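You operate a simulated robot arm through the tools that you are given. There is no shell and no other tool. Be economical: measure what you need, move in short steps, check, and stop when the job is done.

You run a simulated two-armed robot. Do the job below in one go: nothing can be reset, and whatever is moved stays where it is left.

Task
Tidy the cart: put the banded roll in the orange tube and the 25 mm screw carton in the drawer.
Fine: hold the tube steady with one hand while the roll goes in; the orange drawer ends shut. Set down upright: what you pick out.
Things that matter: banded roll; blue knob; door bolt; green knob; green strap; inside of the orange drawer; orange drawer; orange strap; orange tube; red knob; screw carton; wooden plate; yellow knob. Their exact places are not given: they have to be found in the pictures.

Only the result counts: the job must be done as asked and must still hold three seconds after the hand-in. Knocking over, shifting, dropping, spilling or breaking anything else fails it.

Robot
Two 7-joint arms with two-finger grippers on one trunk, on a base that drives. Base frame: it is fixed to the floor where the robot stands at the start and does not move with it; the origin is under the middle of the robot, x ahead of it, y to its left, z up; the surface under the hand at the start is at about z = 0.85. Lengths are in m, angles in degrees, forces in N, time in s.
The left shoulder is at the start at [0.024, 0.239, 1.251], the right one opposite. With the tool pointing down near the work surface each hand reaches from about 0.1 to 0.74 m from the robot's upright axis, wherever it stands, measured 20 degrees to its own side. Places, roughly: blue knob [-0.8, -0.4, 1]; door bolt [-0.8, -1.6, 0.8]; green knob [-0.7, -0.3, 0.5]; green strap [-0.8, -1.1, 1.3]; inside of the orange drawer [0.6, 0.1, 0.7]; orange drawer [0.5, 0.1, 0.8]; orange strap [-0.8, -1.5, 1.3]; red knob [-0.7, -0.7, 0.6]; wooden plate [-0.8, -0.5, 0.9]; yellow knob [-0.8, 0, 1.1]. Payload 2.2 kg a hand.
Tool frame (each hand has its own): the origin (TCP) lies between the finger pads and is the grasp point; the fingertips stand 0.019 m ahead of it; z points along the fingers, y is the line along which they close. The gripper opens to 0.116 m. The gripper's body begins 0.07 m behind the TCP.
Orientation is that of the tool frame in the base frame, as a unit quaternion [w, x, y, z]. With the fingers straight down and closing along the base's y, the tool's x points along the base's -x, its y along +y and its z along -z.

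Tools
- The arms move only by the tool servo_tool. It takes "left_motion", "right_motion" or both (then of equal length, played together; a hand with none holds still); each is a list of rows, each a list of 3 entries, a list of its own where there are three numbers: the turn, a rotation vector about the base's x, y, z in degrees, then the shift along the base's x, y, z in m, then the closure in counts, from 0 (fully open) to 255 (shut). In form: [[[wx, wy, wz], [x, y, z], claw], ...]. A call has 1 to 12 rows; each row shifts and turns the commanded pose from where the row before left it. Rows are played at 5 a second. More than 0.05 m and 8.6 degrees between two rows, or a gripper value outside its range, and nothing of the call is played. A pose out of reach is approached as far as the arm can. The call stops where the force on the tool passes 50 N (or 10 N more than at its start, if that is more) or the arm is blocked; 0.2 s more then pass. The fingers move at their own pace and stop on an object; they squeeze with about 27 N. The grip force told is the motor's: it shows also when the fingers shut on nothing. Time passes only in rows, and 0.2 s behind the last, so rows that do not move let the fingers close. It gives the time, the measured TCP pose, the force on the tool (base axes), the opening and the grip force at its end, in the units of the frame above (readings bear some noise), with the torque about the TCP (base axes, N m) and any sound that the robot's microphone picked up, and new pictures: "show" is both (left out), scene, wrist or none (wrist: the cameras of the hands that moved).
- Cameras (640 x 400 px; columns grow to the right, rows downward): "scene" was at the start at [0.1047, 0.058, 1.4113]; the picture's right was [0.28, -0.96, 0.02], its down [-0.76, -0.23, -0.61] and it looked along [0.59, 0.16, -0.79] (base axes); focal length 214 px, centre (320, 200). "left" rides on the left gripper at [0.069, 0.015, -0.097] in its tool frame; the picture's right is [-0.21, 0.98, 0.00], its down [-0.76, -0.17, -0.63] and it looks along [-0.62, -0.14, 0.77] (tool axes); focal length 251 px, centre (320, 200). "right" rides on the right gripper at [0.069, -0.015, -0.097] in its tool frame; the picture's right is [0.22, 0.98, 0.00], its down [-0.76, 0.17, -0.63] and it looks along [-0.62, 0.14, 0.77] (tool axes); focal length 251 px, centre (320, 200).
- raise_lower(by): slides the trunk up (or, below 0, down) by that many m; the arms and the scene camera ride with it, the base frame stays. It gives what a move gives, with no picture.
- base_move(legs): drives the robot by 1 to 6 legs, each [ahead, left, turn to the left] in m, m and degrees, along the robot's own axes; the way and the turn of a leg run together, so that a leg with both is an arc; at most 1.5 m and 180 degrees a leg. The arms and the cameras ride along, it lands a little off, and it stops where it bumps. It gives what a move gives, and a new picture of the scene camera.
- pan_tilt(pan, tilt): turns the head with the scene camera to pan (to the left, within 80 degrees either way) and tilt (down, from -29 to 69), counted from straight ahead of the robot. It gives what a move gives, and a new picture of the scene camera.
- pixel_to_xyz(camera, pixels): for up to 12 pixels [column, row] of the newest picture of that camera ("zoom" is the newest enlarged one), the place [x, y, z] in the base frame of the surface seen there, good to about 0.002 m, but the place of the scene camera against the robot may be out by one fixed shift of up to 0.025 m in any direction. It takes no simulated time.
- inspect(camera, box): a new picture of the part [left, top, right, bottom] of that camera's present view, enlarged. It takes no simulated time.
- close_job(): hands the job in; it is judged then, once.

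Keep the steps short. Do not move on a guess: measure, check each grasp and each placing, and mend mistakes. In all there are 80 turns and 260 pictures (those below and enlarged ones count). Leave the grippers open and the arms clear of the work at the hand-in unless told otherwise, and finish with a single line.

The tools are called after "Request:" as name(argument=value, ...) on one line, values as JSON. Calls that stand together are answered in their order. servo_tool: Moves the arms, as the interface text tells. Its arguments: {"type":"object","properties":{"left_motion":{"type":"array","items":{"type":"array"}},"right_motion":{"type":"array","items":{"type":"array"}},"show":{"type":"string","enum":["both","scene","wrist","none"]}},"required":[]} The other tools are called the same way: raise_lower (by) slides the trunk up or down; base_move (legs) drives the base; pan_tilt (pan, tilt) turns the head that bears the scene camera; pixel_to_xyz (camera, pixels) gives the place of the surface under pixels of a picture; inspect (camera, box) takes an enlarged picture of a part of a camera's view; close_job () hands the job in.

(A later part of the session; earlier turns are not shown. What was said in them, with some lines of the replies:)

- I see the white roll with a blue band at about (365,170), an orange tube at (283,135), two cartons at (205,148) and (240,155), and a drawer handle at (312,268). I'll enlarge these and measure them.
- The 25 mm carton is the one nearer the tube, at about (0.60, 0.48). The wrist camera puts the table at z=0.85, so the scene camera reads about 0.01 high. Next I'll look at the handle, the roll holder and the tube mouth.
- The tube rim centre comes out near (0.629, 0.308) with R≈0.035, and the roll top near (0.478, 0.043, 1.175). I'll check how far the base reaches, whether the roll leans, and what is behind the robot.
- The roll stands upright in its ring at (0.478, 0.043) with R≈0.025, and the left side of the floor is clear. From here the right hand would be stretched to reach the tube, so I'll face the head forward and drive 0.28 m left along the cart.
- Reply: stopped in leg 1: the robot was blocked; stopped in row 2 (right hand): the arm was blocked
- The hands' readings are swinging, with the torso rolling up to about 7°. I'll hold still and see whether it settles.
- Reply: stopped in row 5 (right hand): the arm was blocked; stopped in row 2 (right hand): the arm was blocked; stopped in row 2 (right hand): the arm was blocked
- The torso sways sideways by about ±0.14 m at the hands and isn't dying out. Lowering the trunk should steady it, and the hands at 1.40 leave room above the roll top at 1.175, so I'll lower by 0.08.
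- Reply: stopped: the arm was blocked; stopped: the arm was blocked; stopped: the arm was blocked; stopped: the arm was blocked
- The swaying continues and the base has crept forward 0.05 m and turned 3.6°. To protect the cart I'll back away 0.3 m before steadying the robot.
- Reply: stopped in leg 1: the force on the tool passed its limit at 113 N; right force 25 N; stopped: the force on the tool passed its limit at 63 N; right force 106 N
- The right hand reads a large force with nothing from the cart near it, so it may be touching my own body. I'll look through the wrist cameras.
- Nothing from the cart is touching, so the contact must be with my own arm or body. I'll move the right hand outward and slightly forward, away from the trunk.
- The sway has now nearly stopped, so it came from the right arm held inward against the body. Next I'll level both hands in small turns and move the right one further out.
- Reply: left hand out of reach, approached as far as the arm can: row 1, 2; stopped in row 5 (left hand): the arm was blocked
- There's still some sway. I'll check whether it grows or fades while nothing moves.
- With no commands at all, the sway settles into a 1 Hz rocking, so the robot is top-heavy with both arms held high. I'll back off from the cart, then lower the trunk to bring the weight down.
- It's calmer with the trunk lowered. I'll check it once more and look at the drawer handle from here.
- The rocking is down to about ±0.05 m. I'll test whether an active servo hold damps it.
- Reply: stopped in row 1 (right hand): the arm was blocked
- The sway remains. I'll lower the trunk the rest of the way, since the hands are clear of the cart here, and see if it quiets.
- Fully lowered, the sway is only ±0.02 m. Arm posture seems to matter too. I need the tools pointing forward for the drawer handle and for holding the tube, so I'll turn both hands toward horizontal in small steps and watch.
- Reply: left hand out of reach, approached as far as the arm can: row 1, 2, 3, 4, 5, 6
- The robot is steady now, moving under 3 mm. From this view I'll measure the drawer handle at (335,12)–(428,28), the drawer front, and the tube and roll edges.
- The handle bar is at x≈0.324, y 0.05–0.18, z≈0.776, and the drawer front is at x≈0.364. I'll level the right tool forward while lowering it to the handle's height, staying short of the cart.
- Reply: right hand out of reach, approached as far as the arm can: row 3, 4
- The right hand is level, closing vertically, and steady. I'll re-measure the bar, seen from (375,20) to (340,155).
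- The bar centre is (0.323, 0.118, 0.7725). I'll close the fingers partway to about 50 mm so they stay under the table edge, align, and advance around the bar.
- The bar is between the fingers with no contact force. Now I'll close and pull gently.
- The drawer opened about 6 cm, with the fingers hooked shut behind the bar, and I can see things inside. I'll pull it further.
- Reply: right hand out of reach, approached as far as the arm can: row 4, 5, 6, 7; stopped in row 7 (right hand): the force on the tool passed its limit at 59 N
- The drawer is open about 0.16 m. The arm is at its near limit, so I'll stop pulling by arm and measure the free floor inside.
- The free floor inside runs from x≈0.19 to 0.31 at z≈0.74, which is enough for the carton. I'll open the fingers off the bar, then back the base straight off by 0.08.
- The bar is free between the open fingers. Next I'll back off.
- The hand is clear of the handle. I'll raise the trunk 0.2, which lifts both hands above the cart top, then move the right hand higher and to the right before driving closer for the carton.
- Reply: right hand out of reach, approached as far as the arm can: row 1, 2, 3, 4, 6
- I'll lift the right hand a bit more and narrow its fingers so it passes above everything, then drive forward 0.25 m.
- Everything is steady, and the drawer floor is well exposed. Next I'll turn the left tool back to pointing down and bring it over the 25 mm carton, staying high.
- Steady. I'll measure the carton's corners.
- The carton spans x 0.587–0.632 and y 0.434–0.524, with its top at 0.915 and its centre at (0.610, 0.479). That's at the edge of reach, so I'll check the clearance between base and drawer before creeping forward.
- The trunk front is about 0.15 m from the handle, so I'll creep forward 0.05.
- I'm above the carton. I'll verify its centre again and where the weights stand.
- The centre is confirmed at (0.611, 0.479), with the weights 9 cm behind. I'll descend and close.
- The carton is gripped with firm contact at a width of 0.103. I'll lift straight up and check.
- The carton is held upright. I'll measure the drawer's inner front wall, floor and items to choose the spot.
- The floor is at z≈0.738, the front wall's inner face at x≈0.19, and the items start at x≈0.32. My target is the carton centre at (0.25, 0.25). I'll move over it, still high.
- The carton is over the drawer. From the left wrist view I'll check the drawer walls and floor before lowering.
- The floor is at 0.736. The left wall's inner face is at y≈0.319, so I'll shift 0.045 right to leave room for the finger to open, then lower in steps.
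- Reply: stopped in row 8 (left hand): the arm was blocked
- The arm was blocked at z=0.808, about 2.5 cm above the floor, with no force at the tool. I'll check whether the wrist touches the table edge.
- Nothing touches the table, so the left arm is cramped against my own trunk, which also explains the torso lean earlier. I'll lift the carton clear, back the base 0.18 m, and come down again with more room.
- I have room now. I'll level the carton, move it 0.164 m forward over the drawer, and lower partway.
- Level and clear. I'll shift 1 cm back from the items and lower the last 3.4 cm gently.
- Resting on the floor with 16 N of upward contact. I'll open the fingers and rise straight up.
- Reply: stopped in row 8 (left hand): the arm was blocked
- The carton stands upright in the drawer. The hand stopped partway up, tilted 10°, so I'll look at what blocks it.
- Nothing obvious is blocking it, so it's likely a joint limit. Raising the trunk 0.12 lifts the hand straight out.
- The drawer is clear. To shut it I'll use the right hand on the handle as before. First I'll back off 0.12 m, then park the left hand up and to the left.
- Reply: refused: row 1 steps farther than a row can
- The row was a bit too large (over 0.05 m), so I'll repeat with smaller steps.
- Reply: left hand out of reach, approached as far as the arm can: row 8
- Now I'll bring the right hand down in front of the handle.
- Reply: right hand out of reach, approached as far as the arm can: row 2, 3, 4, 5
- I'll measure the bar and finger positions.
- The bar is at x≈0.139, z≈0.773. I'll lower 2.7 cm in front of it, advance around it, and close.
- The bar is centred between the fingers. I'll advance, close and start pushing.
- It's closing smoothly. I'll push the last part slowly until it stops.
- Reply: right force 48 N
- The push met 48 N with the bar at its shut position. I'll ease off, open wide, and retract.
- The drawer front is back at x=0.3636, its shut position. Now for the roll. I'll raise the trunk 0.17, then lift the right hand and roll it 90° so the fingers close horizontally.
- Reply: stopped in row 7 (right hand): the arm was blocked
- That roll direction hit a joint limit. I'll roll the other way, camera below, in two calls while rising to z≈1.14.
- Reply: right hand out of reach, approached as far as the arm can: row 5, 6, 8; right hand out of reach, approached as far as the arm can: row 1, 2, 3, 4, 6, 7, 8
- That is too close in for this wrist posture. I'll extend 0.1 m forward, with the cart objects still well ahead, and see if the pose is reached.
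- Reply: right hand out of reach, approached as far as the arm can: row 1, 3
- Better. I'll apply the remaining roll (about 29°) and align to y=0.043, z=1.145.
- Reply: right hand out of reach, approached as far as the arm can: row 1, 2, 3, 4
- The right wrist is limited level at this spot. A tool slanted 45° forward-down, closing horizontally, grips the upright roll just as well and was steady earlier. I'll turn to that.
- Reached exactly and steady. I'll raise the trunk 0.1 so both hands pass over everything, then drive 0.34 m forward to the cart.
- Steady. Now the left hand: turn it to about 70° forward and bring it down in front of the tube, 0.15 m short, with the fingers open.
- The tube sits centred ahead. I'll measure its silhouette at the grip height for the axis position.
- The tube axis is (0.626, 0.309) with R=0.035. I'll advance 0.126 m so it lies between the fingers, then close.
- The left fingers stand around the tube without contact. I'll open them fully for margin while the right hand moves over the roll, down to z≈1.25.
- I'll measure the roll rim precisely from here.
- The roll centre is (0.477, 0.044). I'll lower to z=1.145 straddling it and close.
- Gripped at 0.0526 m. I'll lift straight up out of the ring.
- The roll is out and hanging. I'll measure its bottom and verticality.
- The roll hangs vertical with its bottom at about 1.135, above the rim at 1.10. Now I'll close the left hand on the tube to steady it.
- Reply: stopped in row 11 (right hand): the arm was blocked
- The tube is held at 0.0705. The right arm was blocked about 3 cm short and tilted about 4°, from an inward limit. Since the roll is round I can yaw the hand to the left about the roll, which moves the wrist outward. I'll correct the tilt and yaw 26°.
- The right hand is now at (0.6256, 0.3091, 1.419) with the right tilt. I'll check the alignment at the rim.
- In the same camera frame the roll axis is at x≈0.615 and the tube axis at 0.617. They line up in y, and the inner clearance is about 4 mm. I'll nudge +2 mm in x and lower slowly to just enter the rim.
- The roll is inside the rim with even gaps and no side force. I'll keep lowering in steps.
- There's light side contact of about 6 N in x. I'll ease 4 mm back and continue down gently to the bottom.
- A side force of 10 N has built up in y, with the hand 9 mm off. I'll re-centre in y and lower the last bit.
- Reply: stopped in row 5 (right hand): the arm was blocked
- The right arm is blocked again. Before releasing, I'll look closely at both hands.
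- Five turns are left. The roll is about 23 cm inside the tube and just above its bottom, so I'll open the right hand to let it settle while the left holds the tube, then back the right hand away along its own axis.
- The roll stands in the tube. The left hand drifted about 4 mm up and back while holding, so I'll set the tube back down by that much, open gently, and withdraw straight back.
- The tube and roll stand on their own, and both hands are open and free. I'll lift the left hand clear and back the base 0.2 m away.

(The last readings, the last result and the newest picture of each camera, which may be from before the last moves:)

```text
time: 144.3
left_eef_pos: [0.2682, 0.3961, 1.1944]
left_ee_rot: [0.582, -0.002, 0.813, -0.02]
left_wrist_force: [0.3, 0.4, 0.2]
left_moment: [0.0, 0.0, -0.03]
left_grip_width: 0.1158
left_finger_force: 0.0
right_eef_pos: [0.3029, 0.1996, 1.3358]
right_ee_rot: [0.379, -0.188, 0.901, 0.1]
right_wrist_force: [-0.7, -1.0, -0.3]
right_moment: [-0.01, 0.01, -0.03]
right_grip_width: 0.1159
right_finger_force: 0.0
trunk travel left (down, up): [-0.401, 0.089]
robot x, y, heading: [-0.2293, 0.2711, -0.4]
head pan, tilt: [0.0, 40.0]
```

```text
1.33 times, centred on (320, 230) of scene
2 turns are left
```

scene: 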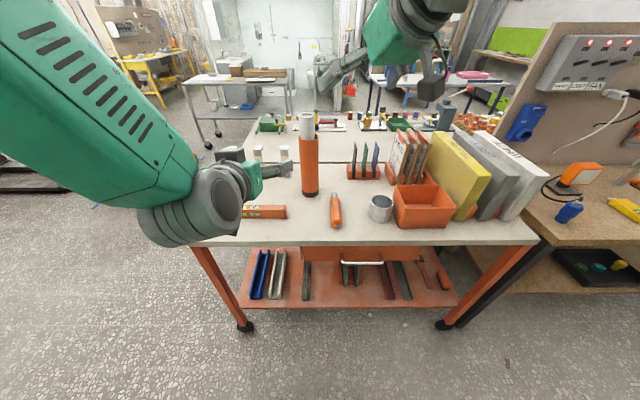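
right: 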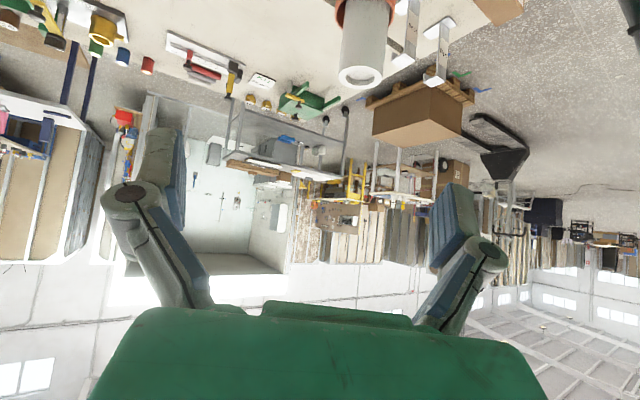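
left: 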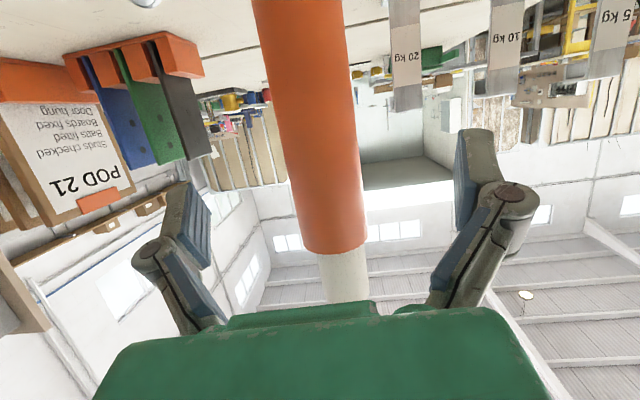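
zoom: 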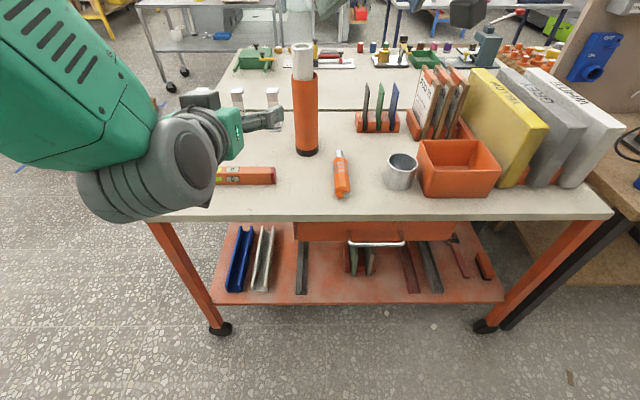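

The roll stands upright in the tube, the drawer is shut with the 25 mm carton inside, and both hands are open and clear. I'm handing the job in.

Request:
close_job()

```text
The job is handed in.
```

The banded roll is in the orange tube, the 25 mm screw carton is upright in the shut orange drawer, and both grippers are open and clear of the cart.
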